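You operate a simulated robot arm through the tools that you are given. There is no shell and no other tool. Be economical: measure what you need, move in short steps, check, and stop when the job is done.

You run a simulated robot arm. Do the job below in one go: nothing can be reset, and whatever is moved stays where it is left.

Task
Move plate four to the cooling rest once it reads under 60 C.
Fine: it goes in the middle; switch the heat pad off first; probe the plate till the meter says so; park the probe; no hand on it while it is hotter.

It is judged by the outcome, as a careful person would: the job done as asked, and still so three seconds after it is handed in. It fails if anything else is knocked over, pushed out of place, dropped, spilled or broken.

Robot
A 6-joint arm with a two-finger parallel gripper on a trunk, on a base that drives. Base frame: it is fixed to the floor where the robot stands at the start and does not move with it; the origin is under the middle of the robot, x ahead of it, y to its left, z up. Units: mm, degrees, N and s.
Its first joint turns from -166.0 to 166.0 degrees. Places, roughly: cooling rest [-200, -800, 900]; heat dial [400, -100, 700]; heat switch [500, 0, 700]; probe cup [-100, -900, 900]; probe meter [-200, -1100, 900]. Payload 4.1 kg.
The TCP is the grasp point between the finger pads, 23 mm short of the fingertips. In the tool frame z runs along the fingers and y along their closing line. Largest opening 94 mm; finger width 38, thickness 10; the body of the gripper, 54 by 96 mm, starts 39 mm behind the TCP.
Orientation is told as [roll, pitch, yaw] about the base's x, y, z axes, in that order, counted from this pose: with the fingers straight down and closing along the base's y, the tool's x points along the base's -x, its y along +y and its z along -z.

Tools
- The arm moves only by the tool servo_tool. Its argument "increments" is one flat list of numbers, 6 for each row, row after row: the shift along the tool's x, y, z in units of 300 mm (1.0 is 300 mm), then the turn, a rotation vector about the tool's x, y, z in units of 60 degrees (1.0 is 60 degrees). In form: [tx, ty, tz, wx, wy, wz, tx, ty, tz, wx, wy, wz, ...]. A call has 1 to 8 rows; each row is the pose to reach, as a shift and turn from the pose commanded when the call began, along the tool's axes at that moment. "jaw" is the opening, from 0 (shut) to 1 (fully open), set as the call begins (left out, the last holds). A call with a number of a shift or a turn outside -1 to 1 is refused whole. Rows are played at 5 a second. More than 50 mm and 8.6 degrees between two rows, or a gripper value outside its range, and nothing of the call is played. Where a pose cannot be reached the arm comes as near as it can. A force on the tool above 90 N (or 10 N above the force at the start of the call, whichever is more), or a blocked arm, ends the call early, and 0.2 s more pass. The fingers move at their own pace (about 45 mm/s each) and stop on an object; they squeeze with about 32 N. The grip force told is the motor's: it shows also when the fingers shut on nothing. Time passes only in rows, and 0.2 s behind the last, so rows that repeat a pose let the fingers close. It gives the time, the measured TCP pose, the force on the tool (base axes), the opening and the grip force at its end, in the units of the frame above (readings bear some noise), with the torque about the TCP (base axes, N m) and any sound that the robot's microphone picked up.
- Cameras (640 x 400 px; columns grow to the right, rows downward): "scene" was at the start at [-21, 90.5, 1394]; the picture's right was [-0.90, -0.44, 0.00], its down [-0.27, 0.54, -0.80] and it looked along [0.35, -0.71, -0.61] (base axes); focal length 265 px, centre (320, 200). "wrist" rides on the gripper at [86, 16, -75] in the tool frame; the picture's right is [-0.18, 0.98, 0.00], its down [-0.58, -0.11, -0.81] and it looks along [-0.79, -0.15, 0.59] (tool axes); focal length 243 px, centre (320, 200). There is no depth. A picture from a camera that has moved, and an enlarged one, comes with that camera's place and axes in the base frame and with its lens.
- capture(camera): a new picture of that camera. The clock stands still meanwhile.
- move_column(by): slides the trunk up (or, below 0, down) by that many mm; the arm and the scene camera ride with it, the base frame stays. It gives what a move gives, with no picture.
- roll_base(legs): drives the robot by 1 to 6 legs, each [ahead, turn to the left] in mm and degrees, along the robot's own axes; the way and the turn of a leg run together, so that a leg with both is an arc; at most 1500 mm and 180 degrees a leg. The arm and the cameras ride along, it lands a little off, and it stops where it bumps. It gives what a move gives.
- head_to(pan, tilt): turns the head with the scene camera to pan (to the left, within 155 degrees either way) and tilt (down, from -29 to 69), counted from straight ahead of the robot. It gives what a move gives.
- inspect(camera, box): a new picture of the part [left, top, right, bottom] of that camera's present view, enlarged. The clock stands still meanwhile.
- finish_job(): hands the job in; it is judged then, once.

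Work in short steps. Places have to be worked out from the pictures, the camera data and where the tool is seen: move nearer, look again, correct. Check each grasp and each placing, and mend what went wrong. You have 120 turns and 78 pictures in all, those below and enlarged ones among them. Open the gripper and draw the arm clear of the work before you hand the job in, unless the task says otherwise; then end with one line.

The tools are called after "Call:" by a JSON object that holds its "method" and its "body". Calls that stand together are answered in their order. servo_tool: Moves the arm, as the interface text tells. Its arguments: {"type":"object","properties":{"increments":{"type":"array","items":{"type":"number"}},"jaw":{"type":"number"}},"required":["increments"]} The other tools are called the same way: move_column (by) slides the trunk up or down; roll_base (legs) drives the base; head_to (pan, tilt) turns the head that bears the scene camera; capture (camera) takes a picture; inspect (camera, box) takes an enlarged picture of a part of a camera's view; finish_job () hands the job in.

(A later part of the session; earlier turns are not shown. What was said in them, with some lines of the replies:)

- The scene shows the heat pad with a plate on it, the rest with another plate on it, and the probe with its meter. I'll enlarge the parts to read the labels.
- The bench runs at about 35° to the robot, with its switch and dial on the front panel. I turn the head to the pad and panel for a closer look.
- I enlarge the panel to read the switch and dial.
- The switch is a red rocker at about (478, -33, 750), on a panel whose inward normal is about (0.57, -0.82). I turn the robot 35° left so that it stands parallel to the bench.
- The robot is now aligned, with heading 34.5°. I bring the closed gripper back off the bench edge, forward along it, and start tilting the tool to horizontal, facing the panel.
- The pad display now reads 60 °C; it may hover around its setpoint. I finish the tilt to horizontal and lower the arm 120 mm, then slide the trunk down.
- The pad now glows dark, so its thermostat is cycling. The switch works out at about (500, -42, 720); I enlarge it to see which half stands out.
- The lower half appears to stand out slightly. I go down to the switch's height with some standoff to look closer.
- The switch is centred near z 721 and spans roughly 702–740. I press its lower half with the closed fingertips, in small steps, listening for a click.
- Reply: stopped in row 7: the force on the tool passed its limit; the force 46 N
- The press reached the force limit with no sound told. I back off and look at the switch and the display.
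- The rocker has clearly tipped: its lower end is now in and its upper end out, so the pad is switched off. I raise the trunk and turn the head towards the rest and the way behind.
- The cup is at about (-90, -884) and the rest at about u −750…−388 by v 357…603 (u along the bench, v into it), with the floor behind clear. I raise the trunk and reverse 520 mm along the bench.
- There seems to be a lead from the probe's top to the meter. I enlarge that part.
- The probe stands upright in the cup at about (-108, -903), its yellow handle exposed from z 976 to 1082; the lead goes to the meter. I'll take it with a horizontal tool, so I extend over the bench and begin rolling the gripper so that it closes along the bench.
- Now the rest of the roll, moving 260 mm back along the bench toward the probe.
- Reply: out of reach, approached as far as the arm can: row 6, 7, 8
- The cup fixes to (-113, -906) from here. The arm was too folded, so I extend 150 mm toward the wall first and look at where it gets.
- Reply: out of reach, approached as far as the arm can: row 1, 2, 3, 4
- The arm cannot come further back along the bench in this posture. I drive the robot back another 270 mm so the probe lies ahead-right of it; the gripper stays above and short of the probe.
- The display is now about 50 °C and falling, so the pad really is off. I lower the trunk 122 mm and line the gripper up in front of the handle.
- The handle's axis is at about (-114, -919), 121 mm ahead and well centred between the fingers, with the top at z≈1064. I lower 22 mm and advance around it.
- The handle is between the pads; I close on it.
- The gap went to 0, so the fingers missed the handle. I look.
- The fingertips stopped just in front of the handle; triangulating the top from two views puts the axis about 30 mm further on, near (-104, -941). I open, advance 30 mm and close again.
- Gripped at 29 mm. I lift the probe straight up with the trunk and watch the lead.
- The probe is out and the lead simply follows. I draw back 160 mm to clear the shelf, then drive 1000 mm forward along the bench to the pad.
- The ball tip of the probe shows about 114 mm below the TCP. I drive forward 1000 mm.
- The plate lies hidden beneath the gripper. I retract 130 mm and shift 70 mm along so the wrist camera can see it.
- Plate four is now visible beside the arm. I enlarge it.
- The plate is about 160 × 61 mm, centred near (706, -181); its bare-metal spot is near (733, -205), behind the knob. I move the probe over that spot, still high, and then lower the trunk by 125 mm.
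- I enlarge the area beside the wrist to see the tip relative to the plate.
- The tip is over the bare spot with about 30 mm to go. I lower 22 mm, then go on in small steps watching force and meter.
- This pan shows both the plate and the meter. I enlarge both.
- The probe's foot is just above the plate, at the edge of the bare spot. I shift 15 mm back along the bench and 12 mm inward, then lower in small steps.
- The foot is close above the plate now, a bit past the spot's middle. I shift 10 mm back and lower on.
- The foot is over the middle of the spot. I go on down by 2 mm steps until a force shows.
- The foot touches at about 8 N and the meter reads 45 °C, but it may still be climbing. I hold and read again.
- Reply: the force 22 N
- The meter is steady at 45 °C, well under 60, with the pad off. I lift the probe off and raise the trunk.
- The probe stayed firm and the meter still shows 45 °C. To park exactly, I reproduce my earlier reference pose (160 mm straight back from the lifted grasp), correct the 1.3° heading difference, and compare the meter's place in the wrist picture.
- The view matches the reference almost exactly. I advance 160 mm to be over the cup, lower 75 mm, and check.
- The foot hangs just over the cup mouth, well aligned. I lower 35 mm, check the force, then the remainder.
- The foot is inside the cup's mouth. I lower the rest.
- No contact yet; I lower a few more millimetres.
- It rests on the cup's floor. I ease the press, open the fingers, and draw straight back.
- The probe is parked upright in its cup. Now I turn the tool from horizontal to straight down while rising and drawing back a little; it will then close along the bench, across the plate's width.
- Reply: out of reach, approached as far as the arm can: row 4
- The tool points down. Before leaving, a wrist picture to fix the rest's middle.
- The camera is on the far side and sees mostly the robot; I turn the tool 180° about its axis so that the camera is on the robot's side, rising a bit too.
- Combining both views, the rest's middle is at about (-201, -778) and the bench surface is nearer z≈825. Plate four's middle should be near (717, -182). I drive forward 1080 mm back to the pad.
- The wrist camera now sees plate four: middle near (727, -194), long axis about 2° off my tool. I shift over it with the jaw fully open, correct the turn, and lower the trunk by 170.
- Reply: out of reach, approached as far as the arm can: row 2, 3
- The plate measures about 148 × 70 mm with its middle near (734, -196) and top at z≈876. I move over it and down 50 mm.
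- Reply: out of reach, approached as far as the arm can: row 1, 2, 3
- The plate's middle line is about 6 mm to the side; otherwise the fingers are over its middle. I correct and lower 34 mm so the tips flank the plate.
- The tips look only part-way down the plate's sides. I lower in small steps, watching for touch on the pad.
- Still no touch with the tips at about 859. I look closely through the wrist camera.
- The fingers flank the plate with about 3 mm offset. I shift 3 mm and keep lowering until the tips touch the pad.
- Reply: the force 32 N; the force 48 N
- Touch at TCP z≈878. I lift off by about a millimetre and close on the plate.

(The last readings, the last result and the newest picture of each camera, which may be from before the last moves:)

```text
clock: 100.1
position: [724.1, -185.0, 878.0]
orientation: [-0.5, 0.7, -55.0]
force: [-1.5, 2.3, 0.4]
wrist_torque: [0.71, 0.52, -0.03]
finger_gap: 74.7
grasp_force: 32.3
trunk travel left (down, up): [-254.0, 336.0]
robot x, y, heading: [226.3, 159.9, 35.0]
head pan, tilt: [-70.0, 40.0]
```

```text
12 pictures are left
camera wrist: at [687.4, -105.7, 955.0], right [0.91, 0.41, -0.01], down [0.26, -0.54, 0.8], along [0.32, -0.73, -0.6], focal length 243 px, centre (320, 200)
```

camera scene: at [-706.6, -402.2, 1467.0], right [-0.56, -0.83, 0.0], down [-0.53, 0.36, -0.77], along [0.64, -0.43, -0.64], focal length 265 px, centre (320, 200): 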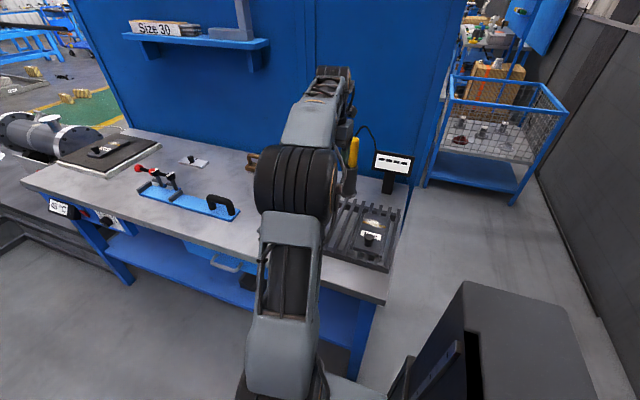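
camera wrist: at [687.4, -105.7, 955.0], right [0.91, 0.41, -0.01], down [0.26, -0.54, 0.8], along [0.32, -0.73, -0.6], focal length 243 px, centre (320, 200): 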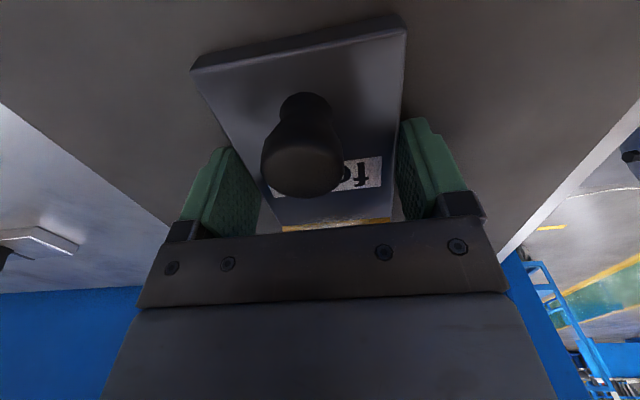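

The fingers hold the plate at 74.7 mm. I lift 30 mm with the trunk and check the grip.

Call:
{"method": "move_column", "body": {"by": 30}}

Call:
{"method": "capture", "body": {"camera": "wrist"}}

```text
clock: 100.8
position: [725.0, -186.0, 908.0]
orientation: [-0.5, 0.6, -55.0]
force: [-0.4, -1.0, -13.3]
wrist_torque: [0.21, 0.19, -0.03]
finger_gap: 74.7
grasp_force: 31.9
trunk travel left (down, up): [-284.0, 306.0]
robot x, y, heading: [231.9, 159.2, 35.2]
head pan, tilt: [-70.0, 40.0]
```

```text
11 pictures are left
camera wrist: at [688.6, -105.9, 984.9], right [0.91, 0.41, -0.01], down [0.26, -0.54, 0.8], along [0.33, -0.73, -0.6], focal length 243 px, centre (320, 200)
```

wrist: 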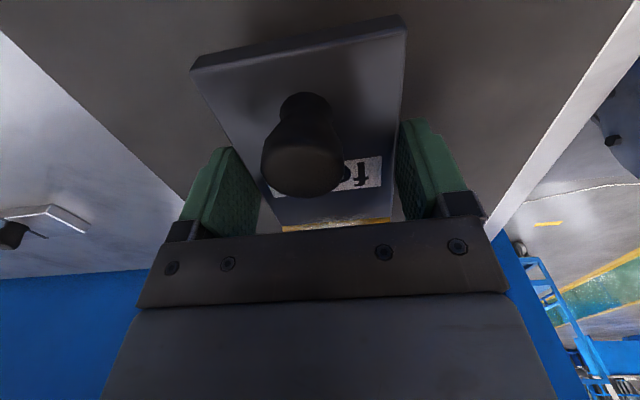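

Held firmly, about 1.35 kg, with its centre of gravity some 20 mm ahead of the TCP. I raise it, draw back 66 mm, and drive back to the rest.

Call:
{"method": "move_column", "body": {"by": 190}}

Call:
{"method": "servo_tool", "body": {"increments": [0.055, 0, 0, 0, 0, 0, 0.11, 0, 0, 0, 0, 0, 0.165, 0, 0, 0, 0, 0, 0.22, 0, 0, 0, 0, 0]}}

Call:
{"method": "roll_base", "body": {"legs": [[-1070, 0]]}}

Call:
{"method": "capture", "body": {"camera": "wrist"}}

Call:
{"method": "capture", "body": {"camera": "scene"}}

```text
clock: 102.9
position: [724.5, -185.1, 1098.4]
orientation: [-0.3, 0.6, -55.0]
force: [-0.7, 0.8, -13.3]
wrist_torque: [0.23, 0.13, 0.02]
finger_gap: 74.8
grasp_force: 32.5
trunk travel left (down, up): [-474.0, 116.0]
robot x, y, heading: [226.0, 161.3, 34.9]
head pan, tilt: [-70.0, 40.0]
```

```text
clock: 103.9
position: [686.7, -130.7, 1099.8]
orientation: [-0.4, 0.5, -54.9]
force: [-0.3, 0.8, -12.6]
wrist_torque: [0.2, 0.17, 0.0]
finger_gap: 74.8
grasp_force: 32.0
trunk travel left (down, up): [-474.0, 116.0]
robot x, y, heading: [227.3, 162.7, 35.2]
head pan, tilt: [-70.0, 40.0]
```

```text
clock: 109.5
position: [-187.9, -757.5, 1099.4]
orientation: [-0.3, 0.6, -53.3]
force: [0.1, 0.4, -12.7]
wrist_torque: [0.24, 0.15, 0.01]
finger_gap: 74.9
grasp_force: 32.1
trunk travel left (down, up): [-474.0, 116.0]
robot x, y, heading: [-650.9, -481.0, 36.6]
head pan, tilt: [-70.0, 40.0]
```

```text
10 pictures are left
camera wrist: at [-225.7, -678.4, 1176.3], right [0.9, 0.44, -0.01], down [0.27, -0.53, 0.8], along [0.35, -0.72, -0.6], focal length 243 px, centre (320, 200)
```

wrist: 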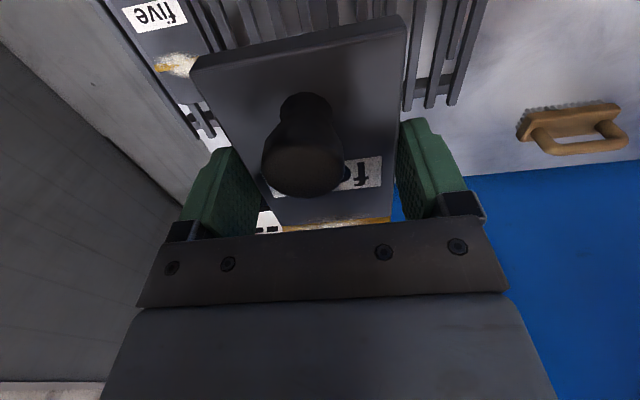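

```text
9 pictures are left
camera scene: at [-729.0, -426.8, 1517.0], right [-0.55, -0.84, 0.0], down [-0.54, 0.35, -0.77], along [0.64, -0.42, -0.64], focal length 265 px, centre (320, 200)
```

scene: 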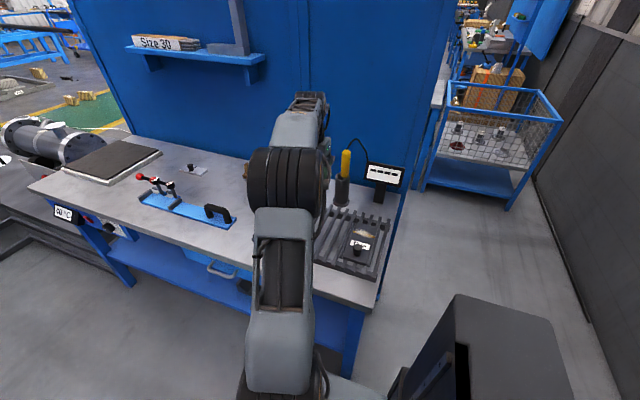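

The plate is steady and the rest measures the same as before, middle about (-199, -777). I align over it (TCP to (-210, -762) since the plate's centre is ahead), turn 2°, and lower the trunk 180 mm.

Call:
{"method": "servo_tool", "body": {"increments": [0.016, -0.034, 0, 0, 0, 0.016, 0.032, -0.068, 0, 0, 0, 0.032]}}

Call:
{"method": "move_column", "body": {"by": -175}}

Call:
{"method": "capture", "body": {"camera": "wrist"}}

Call:
{"method": "inspect", "body": {"camera": "scene", "box": [270, 130, 430, 290]}}

```text
clock: 110.1
position: [-208.3, -761.8, 1100.1]
orientation: [-0.4, 0.6, -55.2]
force: [0.3, -0.2, -13.3]
wrist_torque: [0.21, 0.15, 0.07]
finger_gap: 74.6
grasp_force: 32.2
trunk travel left (down, up): [-474.0, 116.0]
robot x, y, heading: [-653.1, -482.6, 36.8]
head pan, tilt: [-70.0, 40.0]
```

```text
clock: 112.1
position: [-209.2, -761.7, 925.7]
orientation: [-0.5, 0.6, -55.2]
force: [0.2, 0.0, -12.6]
wrist_torque: [0.22, 0.13, -0.03]
finger_gap: 74.8
grasp_force: 32.1
trunk travel left (down, up): [-299.0, 291.0]
robot x, y, heading: [-654.2, -481.0, 36.9]
head pan, tilt: [-70.0, 40.0]
```

```text
8 pictures are left
camera wrist: at [-244.9, -681.4, 1001.2], right [0.91, 0.41, -0.01], down [0.25, -0.54, 0.8], along [0.32, -0.73, -0.6], focal length 243 px, centre (320, 200)
```

wrist: 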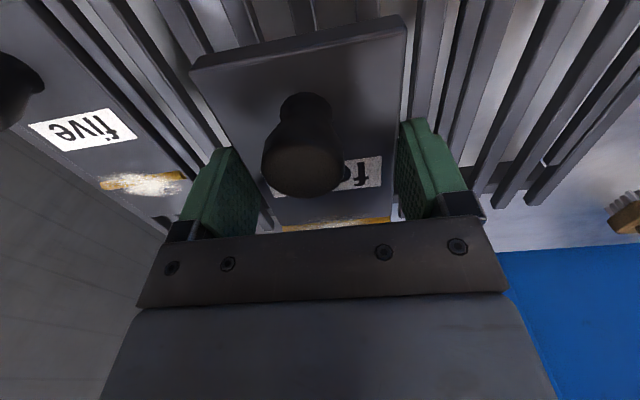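

```text
2.50 times, centred on (350, 210) of scene
camera zoom: at [-729.1, -426.6, 1342.0], right [-0.55, -0.84, 0.0], down [-0.54, 0.35, -0.77], along [0.64, -0.42, -0.64], focal length 663 px, centre (245, 175)
```

zoom: 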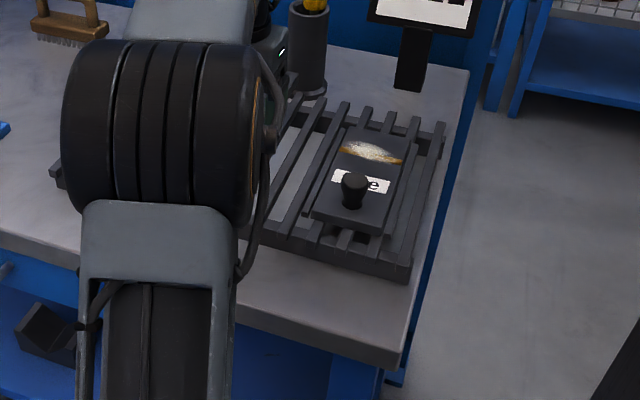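

Everything lines up, and the bars' tops are near z 855. I lower 38 mm, then in small steps until the plate rests.

Call:
{"method": "move_column", "body": {"by": -38}}

Call:
{"method": "servo_tool", "body": {"increments": [0, 0, 0.01, 0, 0, 0]}}

Call:
{"method": "servo_tool", "body": {"increments": [0, 0, 0.008, 0, 0, 0]}}

Call:
{"method": "servo_tool", "body": {"increments": [0, 0, 0.007, 0, 0, 0]}}

```text
clock: 112.9
position: [-209.3, -761.3, 886.8]
orientation: [-0.5, 0.6, -55.2]
force: [0.6, -0.5, -13.0]
wrist_torque: [0.23, 0.16, 0.01]
finger_gap: 74.7
grasp_force: 32.1
trunk travel left (down, up): [-261.0, 329.0]
robot x, y, heading: [-653.9, -480.4, 36.8]
head pan, tilt: [-70.0, 40.0]
```

```text
clock: 113.3
position: [-208.4, -761.1, 883.9]
orientation: [-0.5, 0.6, -55.2]
force: [0.2, -0.3, -11.9]
wrist_torque: [0.26, 0.16, 0.02]
finger_gap: 74.8
grasp_force: 32.5
trunk travel left (down, up): [-261.0, 329.0]
robot x, y, heading: [-656.1, -476.9, 37.0]
head pan, tilt: [-70.0, 40.0]
```

```text
clock: 113.7
position: [-209.4, -759.9, 884.1]
orientation: [-0.4, 0.3, -55.3]
force: [1.0, -2.4, 1.0]
wrist_torque: [1.08, 0.13, 0.02]
finger_gap: 74.8
grasp_force: 32.0
trunk travel left (down, up): [-261.0, 329.0]
robot x, y, heading: [-656.7, -476.0, 36.5]
head pan, tilt: [-70.0, 40.0]
```

```text
clock: 114.1
position: [-208.7, -761.5, 884.0]
orientation: [-0.2, 0.2, -55.3]
force: [3.4, -3.9, 19.9]
wrist_torque: [0.39, -0.04, -0.15]
finger_gap: 74.9
grasp_force: 32.5
trunk travel left (down, up): [-261.0, 329.0]
robot x, y, heading: [-650.5, -479.2, 36.7]
head pan, tilt: [-70.0, 40.0]
```

The plate rests on the bars. I ease the press, open, and rise straight up.

Call:
{"method": "servo_tool", "body": {"increments": [0, 0, -0.009, 0, 0, 0]}}

Call:
{"method": "servo_tool", "body": {"increments": [0, 0, 0, 0, 0, 0, 0, 0, 0, 0, 0, 0, 0, 0, 0, 0, 0, 0], "jaw": 1}}

Call:
{"method": "move_column", "body": {"by": 200}}

Call:
{"method": "capture", "body": {"camera": "wrist"}}

```text
clock: 114.5
position: [-209.7, -761.6, 884.2]
orientation: [-0.4, 0.4, -55.3]
force: [3.6, -4.7, 11.6]
wrist_torque: [-0.5, -0.87, -0.22]
finger_gap: 75.0
grasp_force: 32.6
trunk travel left (down, up): [-261.0, 329.0]
robot x, y, heading: [-652.9, -479.3, 36.8]
head pan, tilt: [-70.0, 40.0]
```

```text
clock: 115.3
position: [-210.7, -760.6, 884.0]
orientation: [-0.4, 0.5, -55.1]
force: [-7.2, -5.7, 11.8]
wrist_torque: [0.01, -0.43, -0.17]
finger_gap: 89.5
grasp_force: 0.0
trunk travel left (down, up): [-261.0, 329.0]
robot x, y, heading: [-650.2, -477.2, 36.7]
head pan, tilt: [-70.0, 40.0]
```

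```text
clock: 117.5
position: [-209.8, -760.7, 1082.6]
orientation: [-0.5, 0.5, -55.2]
force: [-0.2, 0.5, -0.3]
wrist_torque: [0.03, 0.0, 0.01]
finger_gap: 93.9
grasp_force: 0.1
trunk travel left (down, up): [-461.0, 129.0]
robot x, y, heading: [-654.7, -476.2, 36.6]
head pan, tilt: [-70.0, 40.0]
```

```text
6 pictures are left
camera wrist: at [-245.4, -680.7, 1159.0], right [0.91, 0.41, -0.01], down [0.25, -0.54, 0.8], along [0.32, -0.73, -0.6], focal length 243 px, centre (320, 200)
```

wrist: 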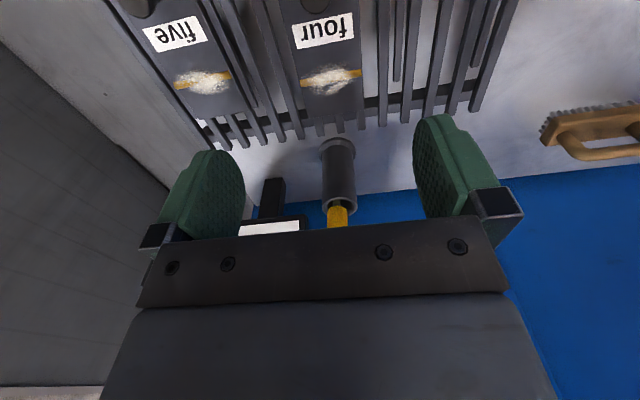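

Plate four is released. I move the arm aside along the bench to look at the rest from the scene camera.

Call:
{"method": "servo_tool", "body": {"increments": [0, 0.15, -0.05, 0, 0, 0, 0, 0.3, -0.1, 0, 0, 0, 0, 0.45, -0.1, 0, 0, 0, 0, 0.6, -0.1, 0, 0, 0, 0, 0.75, -0.1, 0, 0, 0, 0, 0.85, -0.1, 0, 0, 0]}}

Call:
{"method": "head_to", "body": {"pan": -85, "tilt": 45}}

Call:
{"method": "capture", "body": {"camera": "scene"}}

```text
clock: 118.9
position: [-26.9, -612.2, 1101.0]
orientation: [-0.5, 0.5, -55.2]
force: [0.5, -0.6, 0.6]
wrist_torque: [0.01, -0.03, 0.0]
finger_gap: 93.9
grasp_force: 0.1
out of reach, approached as far as the arm can: row 5, 6
trunk travel left (down, up): [-461.0, 129.0]
robot x, y, heading: [-652.3, -478.2, 36.6]
head pan, tilt: [-70.0, 40.0]
```

```text
clock: 119.6
position: [-27.2, -613.3, 1101.2]
orientation: [-0.4, 0.5, -55.2]
force: [-0.5, 0.1, 1.1]
wrist_torque: [0.05, 0.0, 0.01]
finger_gap: 93.9
grasp_force: 0.0
trunk travel left (down, up): [-461.0, 129.0]
robot x, y, heading: [-653.8, -479.2, 36.6]
head pan, tilt: [-85.0, 45.0]
```

```text
5 pictures are left
camera scene: at [-746.8, -440.1, 1496.7], right [-0.75, -0.67, 0.0], down [-0.47, 0.53, -0.71], along [0.47, -0.53, -0.71], focal length 265 px, centre (320, 200)
```

scene: 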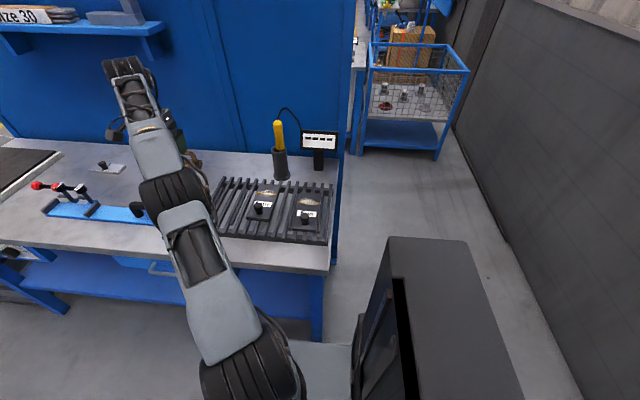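

Call:
{"method": "inspect", "body": {"camera": "scene", "box": [200, 160, 350, 255]}}

```text
4.21 times, centred on (275, 208) of scene
camera zoom: at [-746.8, -440.1, 1496.7], right [-0.75, -0.67, 0.0], down [-0.47, 0.53, -0.71], along [0.47, -0.53, -0.71], focal length 1117 px, centre (510, 168)
```

zoom: 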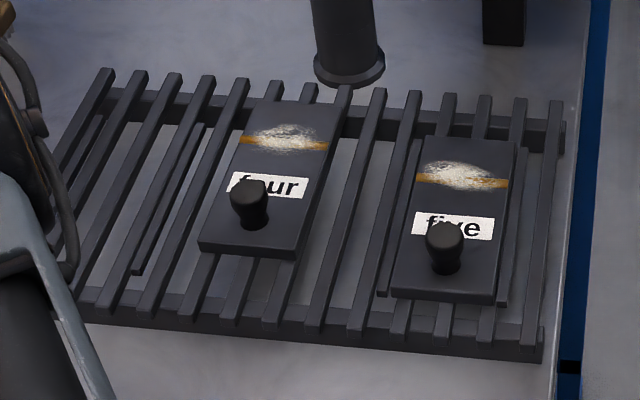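

Plate four sits about 21 mm toward the pad side and 14 mm too far back from the rest's middle. It is cool and I can correct it: I go back over it with open fingers.

Call:
{"method": "servo_tool", "body": {"increments": [-0.01, -0.15, 0, 0, 0, 0, -0.02, -0.3, 0, 0, 0, 0, -0.03, -0.45, 0, 0, 0, 0, -0.04, -0.6, 0, 0, 0, 0, -0.057, -0.782, 0, 0, 0, 0, -0.057, -0.782, 0, 0, 0, 0], "jaw": 1}}

Call:
{"method": "move_column", "body": {"by": -150}}

```text
refused: row 5 steps farther than a row can; nothing moved
```

```text
clock: 121.4
position: [-26.8, -612.9, 951.0]
orientation: [-0.3, 0.5, -55.2]
force: [0.0, 1.0, -0.1]
wrist_torque: [-0.02, 0.02, 0.01]
finger_gap: 93.9
grasp_force: 0.1
trunk travel left (down, up): [-311.0, 279.0]
robot x, y, heading: [-652.2, -477.9, 37.1]
head pan, tilt: [-85.0, 45.0]
```

The arm move was refused (one step too long), so only the trunk went down; no contact. I raise it again and redo the move in shorter steps.

Call:
{"method": "move_column", "body": {"by": 150}}

Call:
{"method": "servo_tool", "body": {"increments": [-0.01, -0.13, 0, 0, 0, 0, -0.02, -0.26, 0, 0, 0, 0, -0.03, -0.39, 0, 0, 0, 0, -0.04, -0.52, 0, 0, 0, 0, -0.05, -0.65, 0, 0, 0, 0, -0.057, -0.782, 0, 0, 0, 0, -0.057, -0.782, 0, 0, 0, 0]}}

```text
clock: 123.1
position: [-28.4, -612.5, 1100.1]
orientation: [-0.7, 0.6, -55.2]
force: [0.3, 0.2, 0.3]
wrist_torque: [0.01, 0.0, 0.01]
finger_gap: 94.3
grasp_force: 0.1
trunk travel left (down, up): [-461.0, 129.0]
robot x, y, heading: [-655.3, -477.5, 36.9]
head pan, tilt: [-85.0, 45.0]
```

```text
clock: 124.7
position: [-212.8, -760.8, 1103.6]
orientation: [-0.3, 0.5, -55.2]
force: [0.2, 0.5, 0.4]
wrist_torque: [0.0, 0.01, 0.0]
finger_gap: 94.0
grasp_force: 0.0
trunk travel left (down, up): [-461.0, 129.0]
robot x, y, heading: [-657.8, -478.8, 37.0]
head pan, tilt: [-85.0, 45.0]
```

Within 2–3 mm of the release pose. I correct that and lower to just above the earlier height.

Call:
{"method": "servo_tool", "body": {"increments": [-0.004, 0.007, 0, 0, 0, 0]}}

Call:
{"method": "move_column", "body": {"by": -170}}

Call:
{"method": "capture", "body": {"camera": "wrist"}}

```text
clock: 125.1
position: [-209.8, -760.5, 1103.2]
orientation: [-0.3, 0.5, -55.1]
force: [0.0, -0.1, 0.7]
wrist_torque: [-0.03, -0.03, -0.02]
finger_gap: 94.1
grasp_force: 0.0
trunk travel left (down, up): [-461.0, 129.0]
robot x, y, heading: [-653.4, -479.7, 37.0]
head pan, tilt: [-85.0, 45.0]
```

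```text
clock: 127.0
position: [-209.2, -759.6, 932.8]
orientation: [-0.4, 0.5, -55.2]
force: [-0.6, 0.2, -0.1]
wrist_torque: [0.01, 0.02, 0.05]
finger_gap: 93.9
grasp_force: 0.0
trunk travel left (down, up): [-291.0, 299.0]
robot x, y, heading: [-653.7, -477.7, 37.1]
head pan, tilt: [-85.0, 45.0]
```

```text
3 pictures are left
camera wrist: at [-245.4, -680.4, 1008.8], right [0.91, 0.41, -0.01], down [0.25, -0.54, 0.8], along [0.32, -0.73, -0.6], focal length 243 px, centre (320, 200)
```

wrist: 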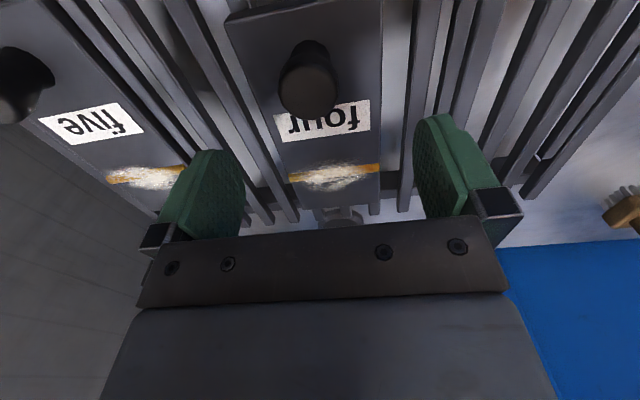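

Aligned around the plate. I lower to the earlier height and close.

Call:
{"method": "move_column", "body": {"by": -46}}

Call:
{"method": "servo_tool", "body": {"increments": [0, 0, 0.003, 0, 0, 0, 0, 0, 0.003, 0, 0, 0, 0, 0, 0.003, 0, 0, 0, 0, 0, 0.003, 0, 0, 0], "jaw": 0}}

Call:
{"method": "move_column", "body": {"by": 20}}

```text
clock: 127.9
position: [-209.6, -759.6, 886.9]
orientation: [-0.4, 0.5, -55.3]
force: [-0.1, 0.6, -0.5]
wrist_torque: [0.0, 0.05, -0.01]
finger_gap: 93.7
grasp_force: 0.1
trunk travel left (down, up): [-245.0, 345.0]
robot x, y, heading: [-654.5, -474.9, 36.4]
head pan, tilt: [-85.0, 45.0]
```

```text
clock: 128.9
position: [-209.4, -760.3, 887.0]
orientation: [-0.4, 0.5, -55.3]
force: [-0.4, -0.9, 3.0]
wrist_torque: [0.3, 0.34, 0.02]
finger_gap: 75.1
grasp_force: 32.2
trunk travel left (down, up): [-245.0, 345.0]
robot x, y, heading: [-655.9, -478.5, 36.6]
head pan, tilt: [-85.0, 45.0]
```

```text
clock: 129.6
position: [-209.4, -761.3, 904.4]
orientation: [-0.5, 0.7, -55.2]
force: [0.0, 0.3, -12.2]
wrist_torque: [0.24, 0.15, 0.0]
finger_gap: 75.0
grasp_force: 32.1
trunk travel left (down, up): [-265.0, 325.0]
robot x, y, heading: [-655.2, -478.3, 36.6]
head pan, tilt: [-85.0, 45.0]
```

Lifted clear. I shift 21 mm along and 14 mm toward the front, then lower.

Call:
{"method": "servo_tool", "body": {"increments": [0.024, -0.035, 0, 0, 0, 0, 0.047, -0.07, 0, 0, 0, 0, 0.047, -0.07, 0, 0, 0, 0]}}

Call:
{"method": "move_column", "body": {"by": -14}}

Call:
{"method": "servo_tool", "body": {"increments": [0, 0, 0.008, 0, 0, 0]}}

Call:
{"method": "servo_tool", "body": {"increments": [0, 0, 0.006, 0, 0, 0]}}

```text
clock: 130.4
position: [-233.0, -760.4, 905.5]
orientation: [-0.5, 0.6, -55.3]
force: [-0.7, 0.4, -13.0]
wrist_torque: [0.23, 0.16, 0.01]
finger_gap: 74.9
grasp_force: 32.2
trunk travel left (down, up): [-265.0, 325.0]
robot x, y, heading: [-653.2, -480.2, 36.8]
head pan, tilt: [-85.0, 45.0]
```

```text
clock: 131.0
position: [-232.9, -760.6, 890.9]
orientation: [-0.5, 0.5, -55.2]
force: [-0.4, 0.1, -12.9]
wrist_torque: [0.21, 0.12, 0.02]
finger_gap: 74.6
grasp_force: 32.1
trunk travel left (down, up): [-251.0, 339.0]
robot x, y, heading: [-653.7, -477.6, 36.9]
head pan, tilt: [-85.0, 45.0]
```

```text
clock: 131.4
position: [-233.5, -760.4, 888.7]
orientation: [-0.5, 0.6, -55.2]
force: [0.4, -0.1, -13.0]
wrist_torque: [0.27, 0.15, 0.01]
finger_gap: 74.9
grasp_force: 31.9
trunk travel left (down, up): [-251.0, 339.0]
robot x, y, heading: [-660.6, -480.7, 36.9]
head pan, tilt: [-85.0, 45.0]
```

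```text
clock: 131.8
position: [-233.3, -761.5, 887.6]
orientation: [-0.6, 0.6, -55.2]
force: [0.1, -0.3, -12.8]
wrist_torque: [0.22, 0.15, 0.0]
finger_gap: 74.7
grasp_force: 31.7
trunk travel left (down, up): [-251.0, 339.0]
robot x, y, heading: [-653.3, -478.7, 36.8]
head pan, tilt: [-85.0, 45.0]
```

Not yet down; a few more small steps.

Call:
{"method": "servo_tool", "body": {"increments": [0, 0, 0.006, 0, 0, 0]}}

Call:
{"method": "servo_tool", "body": {"increments": [0, 0, 0.005, 0, 0, 0]}}

```text
clock: 132.2
position: [-233.2, -760.8, 886.6]
orientation: [-0.5, 0.5, -55.2]
force: [1.5, -1.0, -7.7]
wrist_torque: [0.53, 0.11, -0.06]
finger_gap: 74.8
grasp_force: 31.7
trunk travel left (down, up): [-251.0, 339.0]
robot x, y, heading: [-657.2, -481.8, 36.7]
head pan, tilt: [-85.0, 45.0]
```

```text
clock: 132.6
position: [-233.4, -762.0, 886.8]
orientation: [-0.4, 0.3, -55.2]
force: [4.9, -3.8, 4.0]
wrist_torque: [0.87, 0.29, -0.11]
finger_gap: 75.2
grasp_force: 31.8
trunk travel left (down, up): [-251.0, 339.0]
robot x, y, heading: [-654.6, -478.3, 36.7]
head pan, tilt: [-85.0, 45.0]
```

The plate rests on the bars now. I open, rise, and move the arm aside to check.

Call:
{"method": "servo_tool", "body": {"increments": [0, 0, 0, 0, 0, 0, 0, 0, 0, 0, 0, 0, 0, 0, 0, 0, 0, 0], "jaw": 1}}

Call:
{"method": "move_column", "body": {"by": 215}}

Call:
{"method": "servo_tool", "body": {"increments": [0, 0.14, 0, 0, 0, 0, 0, 0.28, 0, 0, 0, 0, 0, 0.42, 0, 0, 0, 0, 0, 0.56, 0, 0, 0, 0, 0, 0.7, 0, 0, 0, 0, 0, 0.84, 0, 0, 0, 0]}}

Call:
{"method": "inspect", "body": {"camera": "scene", "box": [200, 110, 350, 255]}}

```text
clock: 133.4
position: [-234.0, -760.7, 884.4]
orientation: [-0.5, 0.4, -55.2]
force: [-0.1, -0.2, 0.0]
wrist_torque: [-0.04, -0.02, 0.01]
finger_gap: 93.8
grasp_force: 0.0
trunk travel left (down, up): [-251.0, 339.0]
robot x, y, heading: [-657.4, -476.7, 36.9]
head pan, tilt: [-85.0, 45.0]
```

```text
clock: 135.7
position: [-235.0, -761.0, 1099.1]
orientation: [-0.4, 0.6, -55.1]
force: [-0.2, -0.5, 0.5]
wrist_torque: [0.0, -0.02, -0.02]
finger_gap: 93.8
grasp_force: 0.0
trunk travel left (down, up): [-466.0, 124.0]
robot x, y, heading: [-656.3, -477.7, 36.9]
head pan, tilt: [-85.0, 45.0]
```

```text
clock: 137.1
position: [-27.1, -614.5, 1095.8]
orientation: [-0.6, 0.7, -55.2]
force: [0.7, -0.8, 0.9]
wrist_torque: [0.01, -0.02, -0.02]
finger_gap: 94.0
grasp_force: 0.1
trunk travel left (down, up): [-466.0, 124.0]
robot x, y, heading: [-656.6, -477.3, 36.9]
head pan, tilt: [-85.0, 45.0]
```

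```text
2.76 times, centred on (275, 182) of scene
camera zoom: at [-745.8, -440.2, 1501.8], right [-0.75, -0.67, 0.0], down [-0.47, 0.53, -0.71], along [0.47, -0.53, -0.71], focal length 732 px, centre (444, 248)
```

zoom: 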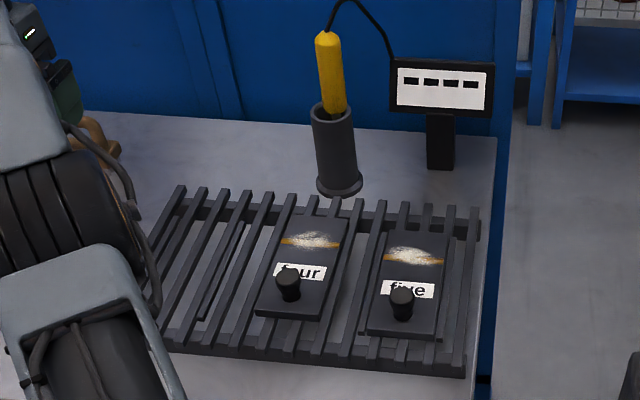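

Plate four now sits in the middle of the rest, the probe stands in its cup, the pad is off, and the gripper is open and clear. I hand in the job.

Call:
{"method": "finish_job", "body": {}}

```text
The job is handed in.
```

I switched the heat pad off, probed plate four at a steady 45 °C and parked the probe in its cup. Only then did I pick the plate up and set it in the middle of the cooling rest.
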